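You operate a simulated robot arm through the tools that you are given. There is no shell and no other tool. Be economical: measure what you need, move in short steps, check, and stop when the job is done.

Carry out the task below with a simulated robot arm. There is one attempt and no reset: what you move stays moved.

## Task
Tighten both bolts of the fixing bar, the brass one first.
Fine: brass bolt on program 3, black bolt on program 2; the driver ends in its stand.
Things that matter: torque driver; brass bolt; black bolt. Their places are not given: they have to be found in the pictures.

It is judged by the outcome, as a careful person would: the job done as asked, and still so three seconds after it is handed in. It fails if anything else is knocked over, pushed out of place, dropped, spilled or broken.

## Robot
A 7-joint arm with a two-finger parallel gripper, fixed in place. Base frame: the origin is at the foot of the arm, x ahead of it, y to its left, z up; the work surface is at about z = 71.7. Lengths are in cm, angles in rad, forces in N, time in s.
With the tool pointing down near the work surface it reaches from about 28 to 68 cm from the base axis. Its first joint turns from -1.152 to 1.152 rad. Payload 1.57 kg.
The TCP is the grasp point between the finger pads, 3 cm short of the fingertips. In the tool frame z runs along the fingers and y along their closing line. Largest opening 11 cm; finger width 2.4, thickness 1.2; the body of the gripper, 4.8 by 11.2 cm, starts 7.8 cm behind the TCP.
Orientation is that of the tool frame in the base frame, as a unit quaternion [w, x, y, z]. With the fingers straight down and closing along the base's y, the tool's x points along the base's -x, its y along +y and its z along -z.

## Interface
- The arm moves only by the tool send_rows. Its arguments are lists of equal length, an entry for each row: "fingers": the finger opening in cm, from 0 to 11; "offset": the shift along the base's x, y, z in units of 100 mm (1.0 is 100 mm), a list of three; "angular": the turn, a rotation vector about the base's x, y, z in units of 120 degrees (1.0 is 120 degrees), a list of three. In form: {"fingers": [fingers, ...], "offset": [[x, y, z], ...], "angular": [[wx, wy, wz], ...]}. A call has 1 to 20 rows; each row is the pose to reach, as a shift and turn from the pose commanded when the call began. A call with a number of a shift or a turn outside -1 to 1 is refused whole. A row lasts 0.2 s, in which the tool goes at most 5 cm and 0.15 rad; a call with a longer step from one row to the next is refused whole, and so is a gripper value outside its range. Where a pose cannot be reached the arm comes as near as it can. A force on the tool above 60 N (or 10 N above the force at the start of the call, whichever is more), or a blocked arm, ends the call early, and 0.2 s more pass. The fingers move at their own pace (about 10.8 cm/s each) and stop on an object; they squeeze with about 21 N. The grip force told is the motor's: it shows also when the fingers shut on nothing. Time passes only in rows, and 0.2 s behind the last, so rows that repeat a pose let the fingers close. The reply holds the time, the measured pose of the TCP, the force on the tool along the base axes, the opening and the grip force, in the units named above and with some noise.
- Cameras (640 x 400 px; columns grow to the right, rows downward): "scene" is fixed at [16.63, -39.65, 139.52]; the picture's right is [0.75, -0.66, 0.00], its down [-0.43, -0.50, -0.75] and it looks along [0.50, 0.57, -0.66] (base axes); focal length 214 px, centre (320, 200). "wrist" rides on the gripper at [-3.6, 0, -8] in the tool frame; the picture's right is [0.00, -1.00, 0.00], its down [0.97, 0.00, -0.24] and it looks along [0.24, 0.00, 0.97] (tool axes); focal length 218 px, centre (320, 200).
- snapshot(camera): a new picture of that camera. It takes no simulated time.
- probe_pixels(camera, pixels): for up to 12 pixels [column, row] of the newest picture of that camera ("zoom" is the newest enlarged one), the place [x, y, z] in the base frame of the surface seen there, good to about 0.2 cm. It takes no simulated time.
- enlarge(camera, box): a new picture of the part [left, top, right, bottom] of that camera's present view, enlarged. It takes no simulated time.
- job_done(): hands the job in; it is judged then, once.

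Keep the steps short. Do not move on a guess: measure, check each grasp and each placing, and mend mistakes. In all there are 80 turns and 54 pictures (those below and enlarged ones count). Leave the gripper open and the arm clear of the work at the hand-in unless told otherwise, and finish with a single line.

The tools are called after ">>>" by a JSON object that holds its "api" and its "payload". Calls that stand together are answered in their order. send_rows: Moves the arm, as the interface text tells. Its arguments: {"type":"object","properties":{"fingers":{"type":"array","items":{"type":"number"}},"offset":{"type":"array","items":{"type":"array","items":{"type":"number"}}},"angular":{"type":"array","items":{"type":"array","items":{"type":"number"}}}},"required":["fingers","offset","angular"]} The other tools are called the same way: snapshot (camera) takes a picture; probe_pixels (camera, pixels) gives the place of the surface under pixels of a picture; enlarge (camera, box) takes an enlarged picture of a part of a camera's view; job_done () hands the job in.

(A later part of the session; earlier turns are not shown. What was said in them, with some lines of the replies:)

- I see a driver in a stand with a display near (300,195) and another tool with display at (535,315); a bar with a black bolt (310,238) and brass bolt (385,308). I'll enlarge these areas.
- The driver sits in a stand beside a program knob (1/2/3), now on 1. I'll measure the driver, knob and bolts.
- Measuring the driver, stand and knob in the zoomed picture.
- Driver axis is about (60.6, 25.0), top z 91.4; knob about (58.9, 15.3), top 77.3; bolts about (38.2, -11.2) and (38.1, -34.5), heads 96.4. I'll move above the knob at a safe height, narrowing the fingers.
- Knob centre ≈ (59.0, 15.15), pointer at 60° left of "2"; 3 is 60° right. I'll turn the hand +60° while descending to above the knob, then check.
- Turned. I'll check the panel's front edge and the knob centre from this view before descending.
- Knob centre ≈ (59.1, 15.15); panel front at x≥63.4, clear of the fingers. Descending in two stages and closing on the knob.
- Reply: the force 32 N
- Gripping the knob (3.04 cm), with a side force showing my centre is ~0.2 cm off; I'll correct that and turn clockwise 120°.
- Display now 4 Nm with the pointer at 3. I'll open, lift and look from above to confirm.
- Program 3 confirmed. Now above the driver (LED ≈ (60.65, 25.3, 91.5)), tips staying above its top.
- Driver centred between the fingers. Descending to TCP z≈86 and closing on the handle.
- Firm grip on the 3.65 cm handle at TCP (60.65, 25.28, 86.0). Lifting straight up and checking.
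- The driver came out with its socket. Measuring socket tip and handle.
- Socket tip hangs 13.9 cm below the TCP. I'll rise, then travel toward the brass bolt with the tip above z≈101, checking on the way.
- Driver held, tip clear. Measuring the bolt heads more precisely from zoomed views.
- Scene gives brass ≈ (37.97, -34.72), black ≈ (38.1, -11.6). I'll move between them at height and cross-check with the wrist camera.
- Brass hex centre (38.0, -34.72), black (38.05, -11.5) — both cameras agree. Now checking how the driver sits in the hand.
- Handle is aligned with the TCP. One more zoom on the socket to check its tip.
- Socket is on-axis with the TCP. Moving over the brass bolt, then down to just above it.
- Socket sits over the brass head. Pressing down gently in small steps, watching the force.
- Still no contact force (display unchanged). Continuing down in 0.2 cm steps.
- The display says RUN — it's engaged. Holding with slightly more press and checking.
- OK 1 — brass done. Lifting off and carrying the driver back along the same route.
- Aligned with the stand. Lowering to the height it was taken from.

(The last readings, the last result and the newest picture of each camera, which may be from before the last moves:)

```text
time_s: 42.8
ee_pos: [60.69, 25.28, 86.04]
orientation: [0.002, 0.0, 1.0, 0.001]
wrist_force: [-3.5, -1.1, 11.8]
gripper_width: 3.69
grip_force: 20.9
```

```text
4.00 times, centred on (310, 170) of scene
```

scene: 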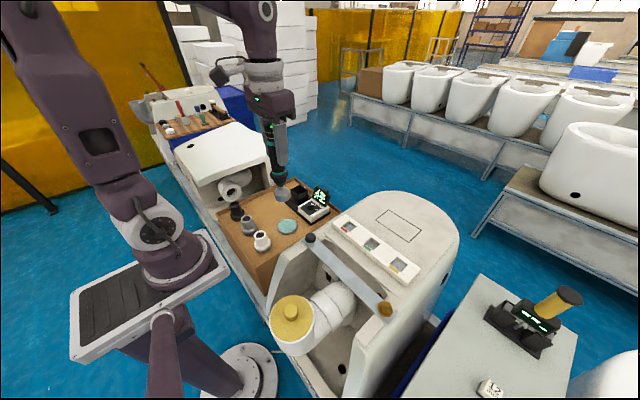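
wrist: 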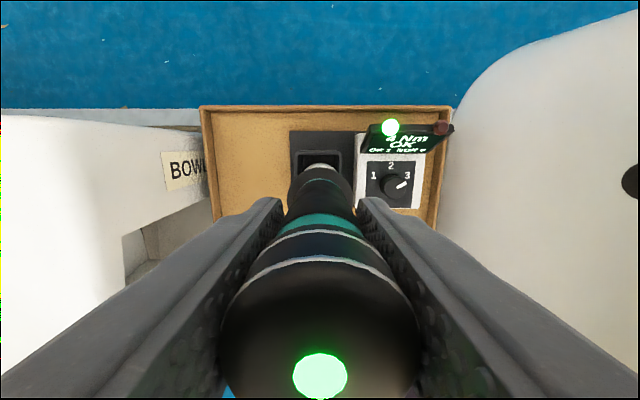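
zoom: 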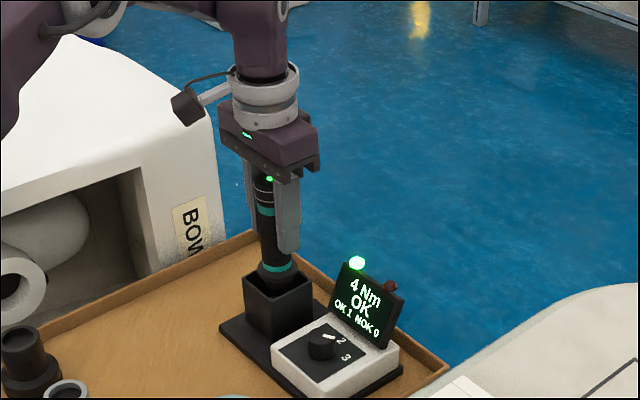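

Driver is resting on the stand's floor (12 N up). Releasing, rising, moving to the knob with the hand at -60°.

>>> {"api": "send_rows", "payload": {"fingers": [4.5, 7, 7, 7, 7, 7, 7], "offset": [[0, 0, 0], [0, 0, 0], [0, 0, 0.1], [0, 0, 0.3], [0, 0, 0.55], [0, 0, 0.8], [0, 0, 1.0]], "angular": [[0, 0, 0], [0, 0, 0], [0, 0, 0], [0, 0, 0], [0, 0, 0], [0, 0, 0], [0, 0, 0]]}}

>>> {"api": "send_rows", "payload": {"fingers": [7, 7, 6, 5, 4.4, 4.4, 4.4, 4.4], "offset": [[-0.02, -0.12, 0.1], [-0.04, -0.25, 0.1], [-0.06, -0.38, 0.1], [-0.09, -0.5, 0.1], [-0.11, -0.63, 0.1], [-0.13, -0.76, 0.1], [-0.15, -0.88, 0.05], [-0.178, -1.0, 0]], "angular": [[0, 0, -0.0625], [0, 0, -0.125], [0, 0, -0.1875], [0, 0, -0.25], [0, 0, -0.3125], [0, 0, -0.375], [0, 0, -0.4375], [0, 0, -0.5]]}}

>>> {"api": "snapshot", "payload": {"camera": "wrist"}}

>>> {"api": "enlarge", "payload": {"camera": "scene", "box": [265, 120, 355, 220]}}

```text
time_s: 44.4
ee_pos: [60.58, 25.37, 95.96]
orientation: [0.0, 0.0, 1.0, 0.0]
wrist_force: [-0.1, 0.0, -0.1]
gripper_width: 6.99
grip_force: 0.1
```

```text
time_s: 46.2
ee_pos: [58.77, 15.31, 96.03]
orientation: [0.0, 0.501, 0.866, 0.001]
wrist_force: [-0.5, -0.2, -0.1]
gripper_width: 4.39
grip_force: 0.0
```

```text
19 pictures are left
```

wrist: 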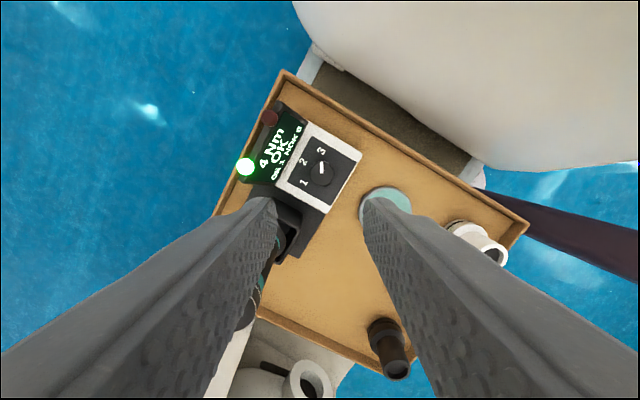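

```text
4.00 times, centred on (310, 170) of scene
```

zoom: 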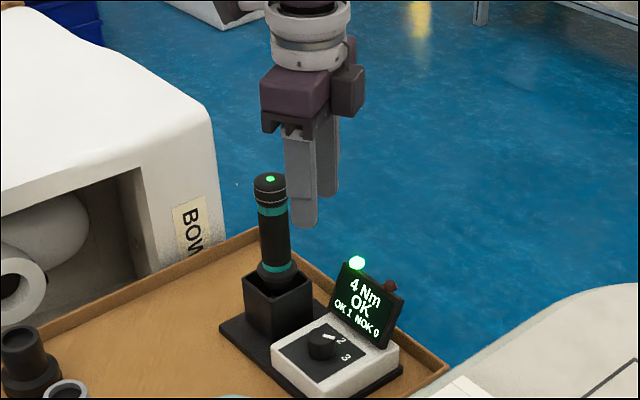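

Driver upright in the stand, opened hand over the knob. Descending and gripping the knob.

>>> {"api": "send_rows", "payload": {"fingers": [4.4, 4.4, 4.4, 4.4], "offset": [[0, -0.003, -0.25], [0, -0.003, -0.5], [0, -0.003, -0.75], [0, -0.003, -0.95]], "angular": [[0, 0, 0], [0, 0, 0], [0, 0, 0], [0, 0, 0]]}}

>>> {"api": "send_rows", "payload": {"fingers": [4.4, 4.4, 4.4, 4.4, 4.4, 2, 2, 2, 2], "offset": [[0, 0, -0.2], [0, 0, -0.4], [0, 0, -0.6], [0, 0, -0.75], [0, 0, -0.815], [0, 0, -0.815], [0, 0, -0.815], [0, 0, -0.815], [0, 0, -0.815]], "angular": [[0, 0, 0], [0, 0, 0], [0, 0, 0], [0, 0, 0], [0, 0, 0], [0, 0, 0], [0, 0, 0], [0, 0, 0], [0, 0, 0]]}}

```text
time_s: 47.2
ee_pos: [58.87, 15.4, 86.58]
orientation: [0.0, 0.5, 0.866, 0.0]
wrist_force: [0.2, -0.5, -0.6]
gripper_width: 4.38
grip_force: 0.1
```

```text
time_s: 49.2
ee_pos: [58.78, 15.03, 78.33]
orientation: [-0.001, 0.5, 0.866, -0.002]
wrist_force: [-15.9, -9.5, 2.3]
gripper_width: 3.08
grip_force: 39.6
```

Gripped (3.08 cm). Centring a little and turning counter-clockwise 60° to program 2.

>>> {"api": "send_rows", "payload": {"fingers": [2, 2, 2, 2, 2, 2, 2, 2, 2, 2], "offset": [[-0.01, -0.006, 0], [-0.01, -0.006, 0], [-0.01, -0.006, 0], [-0.01, -0.006, 0], [-0.01, -0.006, 0], [-0.01, -0.006, 0], [-0.01, -0.006, 0], [-0.01, -0.006, 0], [-0.01, -0.006, 0], [-0.01, -0.006, 0]], "angular": [[0, 0, 0], [0, 0, 0.0625], [0, 0, 0.125], [0, 0, 0.1875], [0, 0, 0.25], [0, 0, 0.3125], [0, 0, 0.375], [0, 0, 0.4375], [0, 0, 0.5], [0, 0, 0.5]]}}

>>> {"api": "snapshot", "payload": {"camera": "wrist"}}

```text
time_s: 51.4
ee_pos: [58.74, 15.11, 78.3]
orientation: [-0.001, -0.001, 1.0, -0.001]
wrist_force: [-5.5, -12.0, -29.0]
gripper_width: 3.06
grip_force: 39.6
```

```text
17 pictures are left
```

wrist: 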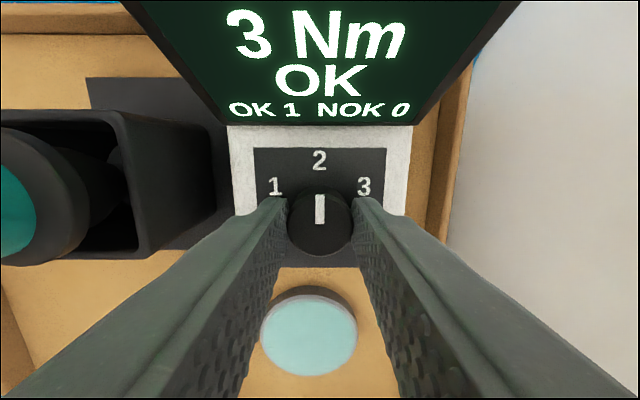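

Display 3 Nm, pointer at 2. Opening, lifting, and going back above the driver.

>>> {"api": "send_rows", "payload": {"fingers": [3.8, 4.4, 4.4, 4.4, 4.4, 4.4, 4.4], "offset": [[0.01, 0, 0], [0.01, 0.009, 0], [0.01, 0.009, 0.1], [0.01, 0.009, 0.3], [0.01, 0.009, 0.5], [0.01, 0.009, 0.75], [0.01, 0.009, 1.0]], "angular": [[0, 0, 0], [0, 0, 0], [0, 0, 0], [0, 0, 0], [0, 0, 0], [0, 0, 0], [0, 0, 0]]}}

>>> {"api": "send_rows", "payload": {"fingers": [4.4, 5, 6, 7, 7, 7, 7], "offset": [[0, 0, 0.35], [0, 0, 0.7], [0, 0, 0.99], [0.05, 0.25, 0.99], [0.1, 0.55, 0.99], [0.15, 0.8, 0.99], [0.178, 1.0, 0.99]], "angular": [[0, 0, 0], [0, 0, 0], [0, 0, 0], [0, 0, 0], [0, 0, 0], [0, 0, 0], [0, 0, 0]]}}

>>> {"api": "snapshot", "payload": {"camera": "wrist"}}

```text
time_s: 53.0
ee_pos: [58.88, 15.14, 88.6]
orientation: [0.0, 0.0, 1.0, 0.0]
wrist_force: [0.1, 0.4, -0.5]
gripper_width: 4.41
grip_force: 0.1
```

```text
time_s: 54.6
ee_pos: [60.59, 25.29, 98.32]
orientation: [-0.001, 0.0, 1.0, 0.0]
wrist_force: [-0.1, -0.1, -0.5]
gripper_width: 7.02
grip_force: 0.0
```

```text
16 pictures are left
```

wrist: 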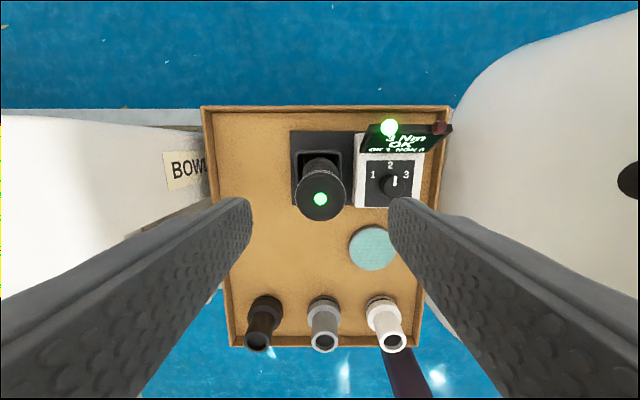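

Still on program 2, driver centred. Descending, gripping, and lifting.

>>> {"api": "send_rows", "payload": {"fingers": [7, 7, 7, 7], "offset": [[0, 0, -0.25], [0, 0, -0.5], [0, 0, -0.75], [0, 0, -0.9]], "angular": [[0, 0, 0], [0, 0, 0], [0, 0, 0], [0, 0, 0]]}}

>>> {"api": "send_rows", "payload": {"fingers": [7, 7, 1.5, 1.5, 1.5, 1.5, 1.5], "offset": [[0, 0, -0.2], [0, 0, -0.329], [0, 0, -0.329], [0, 0, -0.329], [0, 0, -0.329], [0, 0, -0.329], [0, 0, -0.329]], "angular": [[0, 0, 0], [0, 0, 0], [0, 0, 0], [0, 0, 0], [0, 0, 0], [0, 0, 0], [0, 0, 0]]}}

>>> {"api": "send_rows", "payload": {"fingers": [1.5, 1.5, 1.5, 1.5, 1.5], "offset": [[0, 0, 0.2], [0, 0, 0.4], [0, 0, 0.6], [0, 0, 0.8], [0, 0, 1.0]], "angular": [[0, 0, 0], [0, 0, 0], [0, 0, 0], [0, 0, 0], [0, 0, 0]]}}

>>> {"api": "enlarge", "payload": {"camera": "scene", "box": [265, 110, 355, 220]}}

```text
time_s: 55.6
ee_pos: [60.67, 25.23, 89.42]
orientation: [-0.001, 0.001, 1.0, 0.0]
wrist_force: [0.5, 0.1, -0.2]
gripper_width: 6.99
grip_force: 0.0
```

```text
time_s: 57.2
ee_pos: [60.69, 25.21, 86.1]
orientation: [0.0, 0.0, 1.0, 0.0]
wrist_force: [0.6, -1.1, 0.0]
gripper_width: 3.68
grip_force: 20.9
```

```text
time_s: 58.4
ee_pos: [60.71, 25.21, 96.1]
orientation: [0.0, -0.001, 1.0, 0.0]
wrist_force: [-0.8, -0.3, -4.6]
gripper_width: 3.68
grip_force: 20.7
```

```text
3.64 times, centred on (310, 165) of scene
```

zoom: 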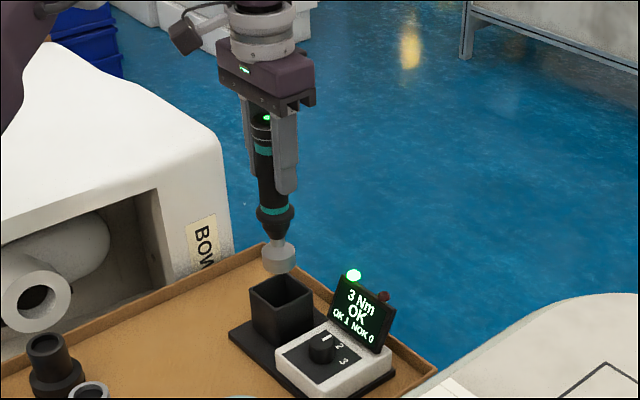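

Held again. Travelling along the same route to above the black bolt (38.05, -11.5), stopping with the tip ~1 cm over the head.

>>> {"api": "send_rows", "payload": {"fingers": [1.5, 1.5, 1.5, 1.5, 1.5], "offset": [[0, 0, 0.25], [-0.05, 0, 0.5], [-0.15, -0.1, 0.75], [-0.3, -0.3, 0.95], [-0.45, -0.5, 1.0]], "angular": [[0, 0, 0], [0, 0, 0], [0, 0, 0], [0, 0, 0], [0, 0, 0]]}}

>>> {"api": "send_rows", "payload": {"fingers": [1.5, 1.5, 1.5, 1.5, 1.5], "offset": [[-0.15, -0.2, 0.2], [-0.3, -0.4, 0.4], [-0.45, -0.6, 0.6], [-0.65, -0.8, 0.8], [-0.8, -1.0, 1.0]], "angular": [[0, 0, 0], [0, 0, 0], [0, 0, 0], [0, 0, 0], [0, 0, 0]]}}

>>> {"api": "send_rows", "payload": {"fingers": [1.5, 1.5, 1.5, 1.5, 1.5], "offset": [[-0.2, -0.2, 0], [-0.4, -0.4, 0], [-0.6, -0.6, 0], [-0.8, -0.8, 0], [-1.0, -1.0, 0.0]], "angular": [[0, 0, 0], [0, 0, 0], [0, 0, 0], [0, 0, 0], [0, 0, 0]]}}

>>> {"api": "send_rows", "payload": {"fingers": [1.5, 1.5, 1.5], "offset": [[0, -0.2, 0], [-0.005, -0.4, 0], [-0.01, -0.6, 0]], "angular": [[0, 0, 0], [0, 0, 0], [0, 0, 0]]}}

>>> {"api": "send_rows", "payload": {"fingers": [1.5, 1.5, 1.5, 1.5, 1.5, 1.5], "offset": [[0, -0.2, 0], [0, -0.4, 0], [0, -0.578, 0], [0, -0.578, -0.15], [0, -0.578, -0.3], [0, -0.578, -0.45]], "angular": [[0, 0, 0], [0, 0, 0], [0, 0, 0], [0, 0, 0], [0, 0, 0], [0, 0, 0]]}}

>>> {"api": "enlarge", "payload": {"camera": "scene", "box": [270, 170, 350, 260]}}

```text
time_s: 59.6
ee_pos: [55.95, 20.35, 106.09]
orientation: [0.0, 0.0, 1.0, 0.0]
wrist_force: [0.1, 0.4, -5.6]
gripper_width: 3.65
grip_force: 21.3
```

```text
time_s: 60.8
ee_pos: [47.96, 10.27, 115.84]
orientation: [0.0, 0.0, 1.0, 0.0]
wrist_force: [0.6, 0.6, -5.2]
gripper_width: 3.64
grip_force: 21.2
```

```text
time_s: 62.0
ee_pos: [37.99, 0.16, 115.94]
orientation: [0.0, 0.0, 1.0, 0.0]
wrist_force: [-0.1, -0.2, -4.8]
gripper_width: 3.68
grip_force: 20.8
```

```text
time_s: 62.8
ee_pos: [38.02, -5.75, 116.11]
orientation: [0.0, 0.0, 1.0, 0.0]
wrist_force: [-0.2, 0.1, -5.7]
gripper_width: 3.7
grip_force: 20.9
```

```text
time_s: 64.2
ee_pos: [37.91, -11.57, 111.52]
orientation: [-0.001, 0.0, 1.0, 0.0]
wrist_force: [-0.4, 0.3, -5.8]
gripper_width: 3.7
grip_force: 21.3
```

```text
4.44 times, centred on (310, 215) of scene
```

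zoom: 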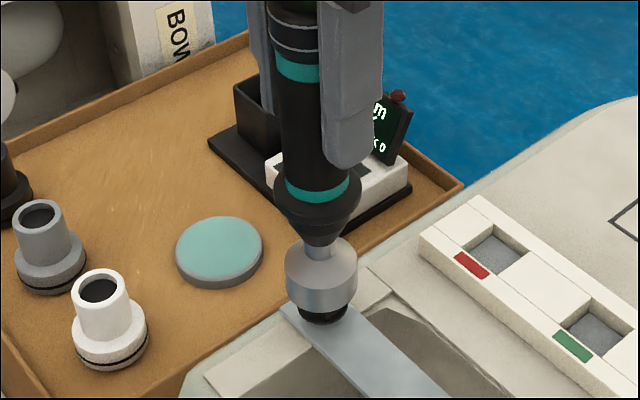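

Aligned over the black head. Pressing down as before and holding for the run.

>>> {"api": "send_rows", "payload": {"fingers": [1.5, 1.5, 1.5, 1.5, 1.5, 1.5, 1.5, 1.5, 1.5], "offset": [[0, 0, -0.03], [0, 0, -0.06], [0, 0, -0.09], [0, 0, -0.12], [0, 0, -0.14], [0, 0, -0.16], [0, 0, -0.18], [0, 0, -0.2], [0, 0, -0.22]], "angular": [[0, 0, 0], [0, 0, 0], [0, 0, 0], [0, 0, 0], [0, 0, 0], [0, 0, 0], [0, 0, 0], [0, 0, 0], [0, 0, 0]]}}

>>> {"api": "send_rows", "payload": {"fingers": [1.5, 1.5, 1.5, 1.5, 1.5, 1.5, 1.5, 1.5], "offset": [[0, 0, -0.01], [0, 0, -0.01], [0, 0, -0.01], [0, 0, -0.01], [0, 0, -0.01], [0, 0, -0.01], [0, 0, -0.01], [0, 0, -0.01]], "angular": [[0, 0, 0], [0, 0, 0], [0, 0, 0], [0, 0, 0], [0, 0, 0], [0, 0, 0], [0, 0, 0], [0, 0, 0]]}}

>>> {"api": "snapshot", "payload": {"camera": "wrist"}}

>>> {"api": "enlarge", "payload": {"camera": "scene", "box": [270, 170, 350, 260]}}

```text
time_s: 66.2
ee_pos: [37.89, -11.44, 109.31]
orientation: [0.0, -0.001, 1.0, 0.0]
wrist_force: [3.1, 1.9, -3.0]
gripper_width: 3.68
grip_force: 20.9
```

```text
time_s: 68.0
ee_pos: [37.91, -11.52, 109.29]
orientation: [0.0, 0.0, 1.0, 0.0]
wrist_force: [1.3, 1.5, 14.1]
gripper_width: 3.66
grip_force: 21.6
```

```text
13 pictures are left
```

wrist: 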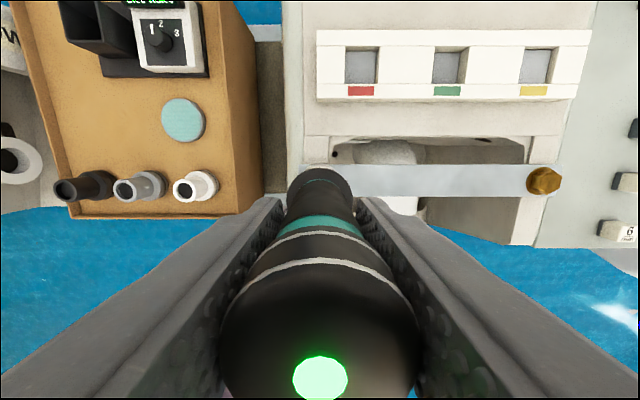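

```text
4.44 times, centred on (310, 215) of scene
```

zoom: 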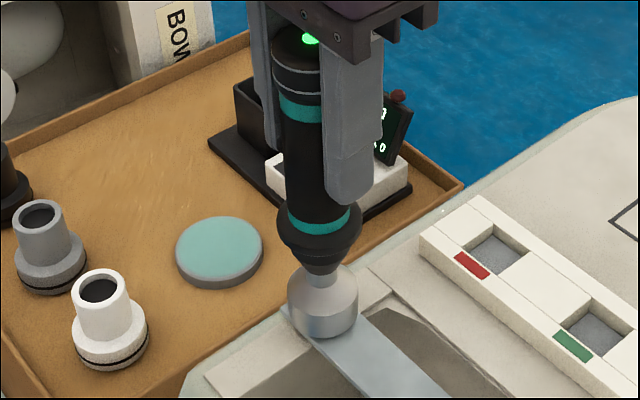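

The display is mostly hidden; zooming on its visible edge.

>>> {"api": "enlarge", "payload": {"camera": "scene", "box": [335, 180, 365, 210]}}

```text
13.33 times, centred on (350, 195) of scene
```

zoom: 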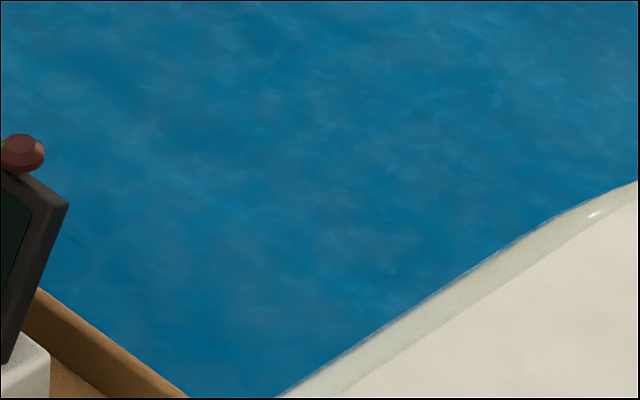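

Red lamp is off and the run time has well passed; lifting off the bolt and reading the display.

>>> {"api": "send_rows", "payload": {"fingers": [1.5, 1.5, 1.5, 1.5, 1.5, 1.5, 1.5, 1.5], "offset": [[0, 0, 0], [0, 0, 0], [0, 0, 0.05], [0, 0, 0.15], [0, 0, 0.3], [0, 0, 0.5], [0, 0, 0.68], [0, 0, 0.68]], "angular": [[0, 0, 0], [0, 0, 0], [0, 0, 0], [0, 0, 0], [0, 0, 0], [0, 0, 0], [0, 0, 0], [0, 0, 0]]}}

>>> {"api": "snapshot", "payload": {"camera": "scene"}}

>>> {"api": "enlarge", "payload": {"camera": "wrist", "box": [60, 0, 220, 100]}}

```text
time_s: 69.8
ee_pos: [38.02, -11.53, 116.02]
orientation: [0.0, -0.001, 1.0, 0.0]
wrist_force: [-0.7, -0.5, -5.3]
gripper_width: 3.64
grip_force: 21.0
```

```text
10 pictures are left
```

scene: 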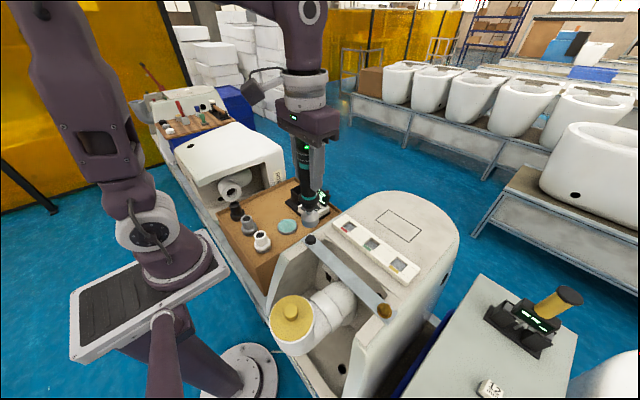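

```text
4.00 times, centred on (140, 50) of wrist
```

zoom: 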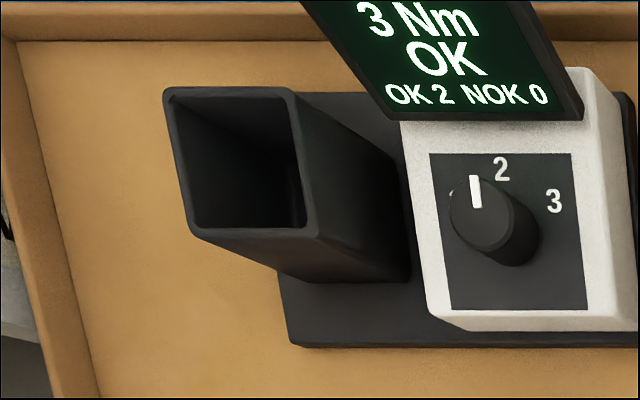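

"3 Nm OK, OK 2 NOK 0" — black done. Returning the driver to above the stand.

>>> {"api": "send_rows", "payload": {"fingers": [1.5, 1.5, 1.5], "offset": [[0.01, 0.2, 0], [0.01, 0.4, 0], [0.01, 0.578, 0]], "angular": [[0, 0, 0], [0, 0, 0], [0, 0, 0]]}}

>>> {"api": "send_rows", "payload": {"fingers": [1.5, 1.5, 1.5], "offset": [[0, 0.2, 0], [0, 0.4, 0], [0, 0.6, 0]], "angular": [[0, 0, 0], [0, 0, 0], [0, 0, 0]]}}

>>> {"api": "send_rows", "payload": {"fingers": [1.5, 1.5, 1.5, 1.5, 1.5], "offset": [[0.2, 0.2, 0], [0.4, 0.4, 0], [0.6, 0.6, 0], [0.8, 0.8, 0], [1.0, 1.0, 0]], "angular": [[0, 0, 0], [0, 0, 0], [0, 0, 0], [0, 0, 0], [0, 0, 0]]}}

>>> {"api": "send_rows", "payload": {"fingers": [1.5, 1.5, 1.5, 1.5, 1.5], "offset": [[0.15, 0.2, -0.2], [0.35, 0.4, -0.4], [0.5, 0.6, -0.6], [0.65, 0.8, -0.8], [0.8, 1.0, -1.0]], "angular": [[0, 0, 0], [0, 0, 0], [0, 0, 0], [0, 0, 0], [0, 0, 0]]}}

>>> {"api": "send_rows", "payload": {"fingers": [1.5, 1.5, 1.5, 1.5, 1.5, 1.5], "offset": [[0.15, 0.2, -0.1], [0.3, 0.4, -0.25], [0.4, 0.5, -0.45], [0.45, 0.5, -0.65], [0.45, 0.5, -0.8], [0.45, 0.5, -0.8]], "angular": [[0, 0, 0], [0, 0, 0], [0, 0, 0], [0, 0, 0], [0, 0, 0], [0, 0, 0]]}}

>>> {"api": "enlarge", "payload": {"camera": "scene", "box": [265, 120, 355, 220]}}

```text
time_s: 70.6
ee_pos: [38.28, -5.88, 116.12]
orientation: [0.0, 0.0, 1.0, 0.0]
wrist_force: [-0.1, -0.1, -5.4]
gripper_width: 3.68
grip_force: 21.2
```

```text
time_s: 71.4
ee_pos: [38.19, 0.34, 116.12]
orientation: [-0.001, -0.001, 1.0, 0.001]
wrist_force: [0.0, -0.4, -5.2]
gripper_width: 3.7
grip_force: 21.0
```

```text
time_s: 72.6
ee_pos: [48.09, 10.38, 115.83]
orientation: [0.001, 0.001, 1.0, 0.0]
wrist_force: [0.3, 0.3, -6.3]
gripper_width: 3.69
grip_force: 21.2
```

```text
time_s: 73.8
ee_pos: [56.27, 20.04, 106.13]
orientation: [0.0, 0.001, 1.0, 0.0]
wrist_force: [0.0, -0.3, -5.7]
gripper_width: 3.71
grip_force: 21.1
```

```text
time_s: 75.2
ee_pos: [60.69, 25.22, 97.89]
orientation: [-0.001, 0.0, 1.0, 0.0]
wrist_force: [-0.1, 0.0, -5.1]
gripper_width: 3.69
grip_force: 21.6
```

```text
4.00 times, centred on (310, 170) of scene
```

zoom: 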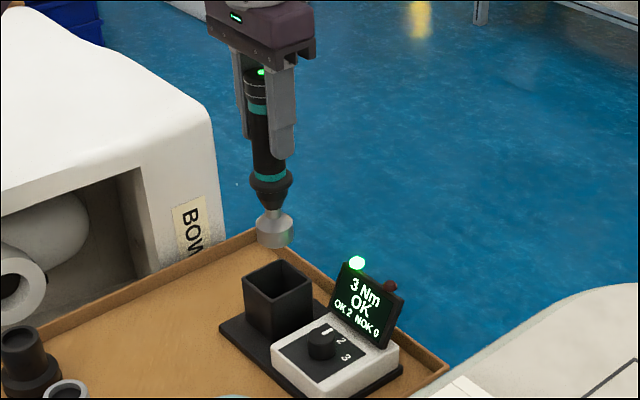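

Same pose as last time over the stand. Lowering until it rests.

>>> {"api": "send_rows", "payload": {"fingers": [1.5, 1.5, 1.5, 1.5, 1.5, 1.5], "offset": [[0, 0, -0.2], [0, 0, -0.4], [0, 0, -0.55], [0, 0, -0.7], [0, 0, -0.85], [0, 0, -0.95]], "angular": [[0, 0, 0], [0, 0, 0], [0, 0, 0], [0, 0, 0], [0, 0, 0], [0, 0, 0]]}}

>>> {"api": "send_rows", "payload": {"fingers": [1.5, 1.5, 1.5, 1.5, 1.5], "offset": [[0, 0, -0.07], [0, 0, -0.14], [0, 0, -0.2], [0, 0, -0.245], [0, 0, -0.245]], "angular": [[0, 0, 0], [0, 0, 0], [0, 0, 0], [0, 0, 0], [0, 0, 0]]}}

```text
time_s: 76.6
ee_pos: [60.5, 24.91, 88.48]
orientation: [0.0, 0.0, 1.0, -0.001]
wrist_force: [-0.6, 0.2, -4.9]
gripper_width: 3.7
grip_force: 21.2
```

```text
time_s: 77.8
ee_pos: [60.46, 25.12, 86.09]
orientation: [0.001, 0.0, 1.0, 0.0]
wrist_force: [-2.4, -1.5, 1.6]
gripper_width: 3.66
grip_force: 20.7
```

It rests on the floor of the stand. Releasing, rising, and retreating clear.

>>> {"api": "send_rows", "payload": {"fingers": [4.5, 7, 7, 7, 7, 7, 7], "offset": [[0, 0, 0], [0, 0, 0], [0, 0, 0.1], [0, 0, 0.3], [0, 0, 0.55], [0, 0, 0.8], [0, 0, 1.0]], "angular": [[0, 0, 0], [0, 0, 0], [0, 0, 0], [0, 0, 0], [0, 0, 0], [0, 0, 0], [0, 0, 0]]}}

>>> {"api": "send_rows", "payload": {"fingers": [7, 7, 8, 10, 11], "offset": [[0, 0, 0.25], [-0.2, -0.1, 0.5], [-0.5, -0.3, 0.75], [-0.75, -0.5, 0.9], [-1.0, -0.7, 1.0]], "angular": [[0, 0, 0], [0, 0, 0], [0, 0, 0], [0, 0, 0], [0, 0, 0]]}}

>>> {"api": "send_rows", "payload": {"fingers": [11, 11, 11, 11, 11], "offset": [[-0.25, -0.1, 0.2], [-0.5, -0.2, 0.4], [-0.75, -0.3, 0.6], [-1.0, -0.4, 0.7], [-1.0, -0.4, 0.7]], "angular": [[0, 0, 0], [0, 0, 0], [0, 0, 0], [0, 0, 0], [0, 0, 0]]}}

>>> {"api": "snapshot", "payload": {"camera": "scene"}}

>>> {"api": "enlarge", "payload": {"camera": "scene", "box": [260, 140, 350, 220]}}

```text
time_s: 79.4
ee_pos: [60.84, 25.26, 95.99]
orientation: [-0.001, 0.0, 1.0, 0.001]
wrist_force: [-0.4, -0.6, 0.4]
gripper_width: 7.01
grip_force: 0.1
```

```text
time_s: 80.6
ee_pos: [50.62, 18.14, 105.91]
orientation: [0.0, 0.001, 1.0, 0.0]
wrist_force: [0.1, -1.0, -1.1]
gripper_width: 10.99
grip_force: 0.0
```

```text
time_s: 81.8
ee_pos: [40.84, 14.33, 113.18]
orientation: [0.0, 0.0, 1.0, 0.001]
wrist_force: [0.3, -0.1, -1.1]
gripper_width: 11.0
grip_force: 0.1
```

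```text
7 pictures are left
```

scene: 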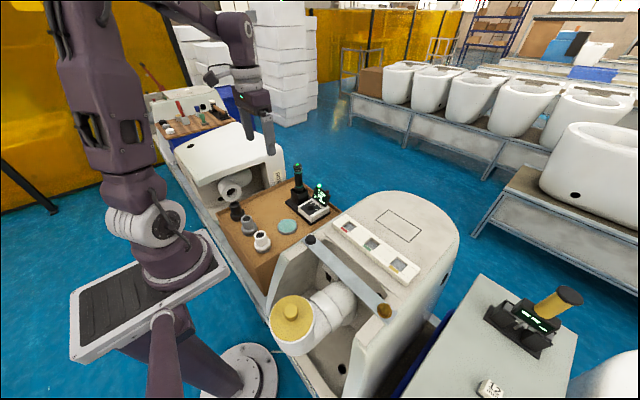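

```text
5.00 times, centred on (305, 180) of scene
```

zoom: 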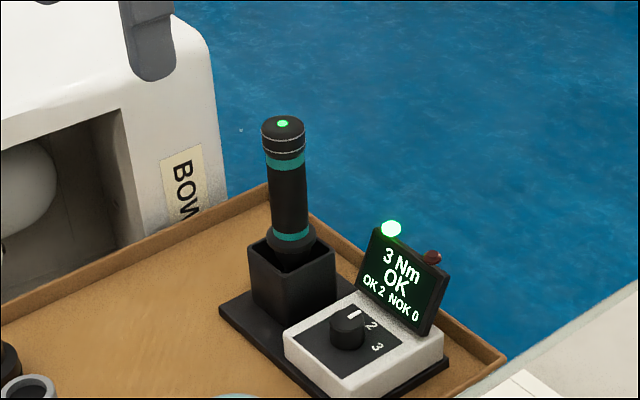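

Driver upright in its stand, display OK 2 / NOK 0, gripper open and clear, everything else in place. Handing in.

>>> {"api": "job_done", "payload": {}}

```text
The job is handed in.
```

Both bolts are tight: the brass bolt first on program 3 (4 Nm, OK), then the black bolt on program 2 (3 Nm, OK), with no failed runs, and the driver is back in its stand.
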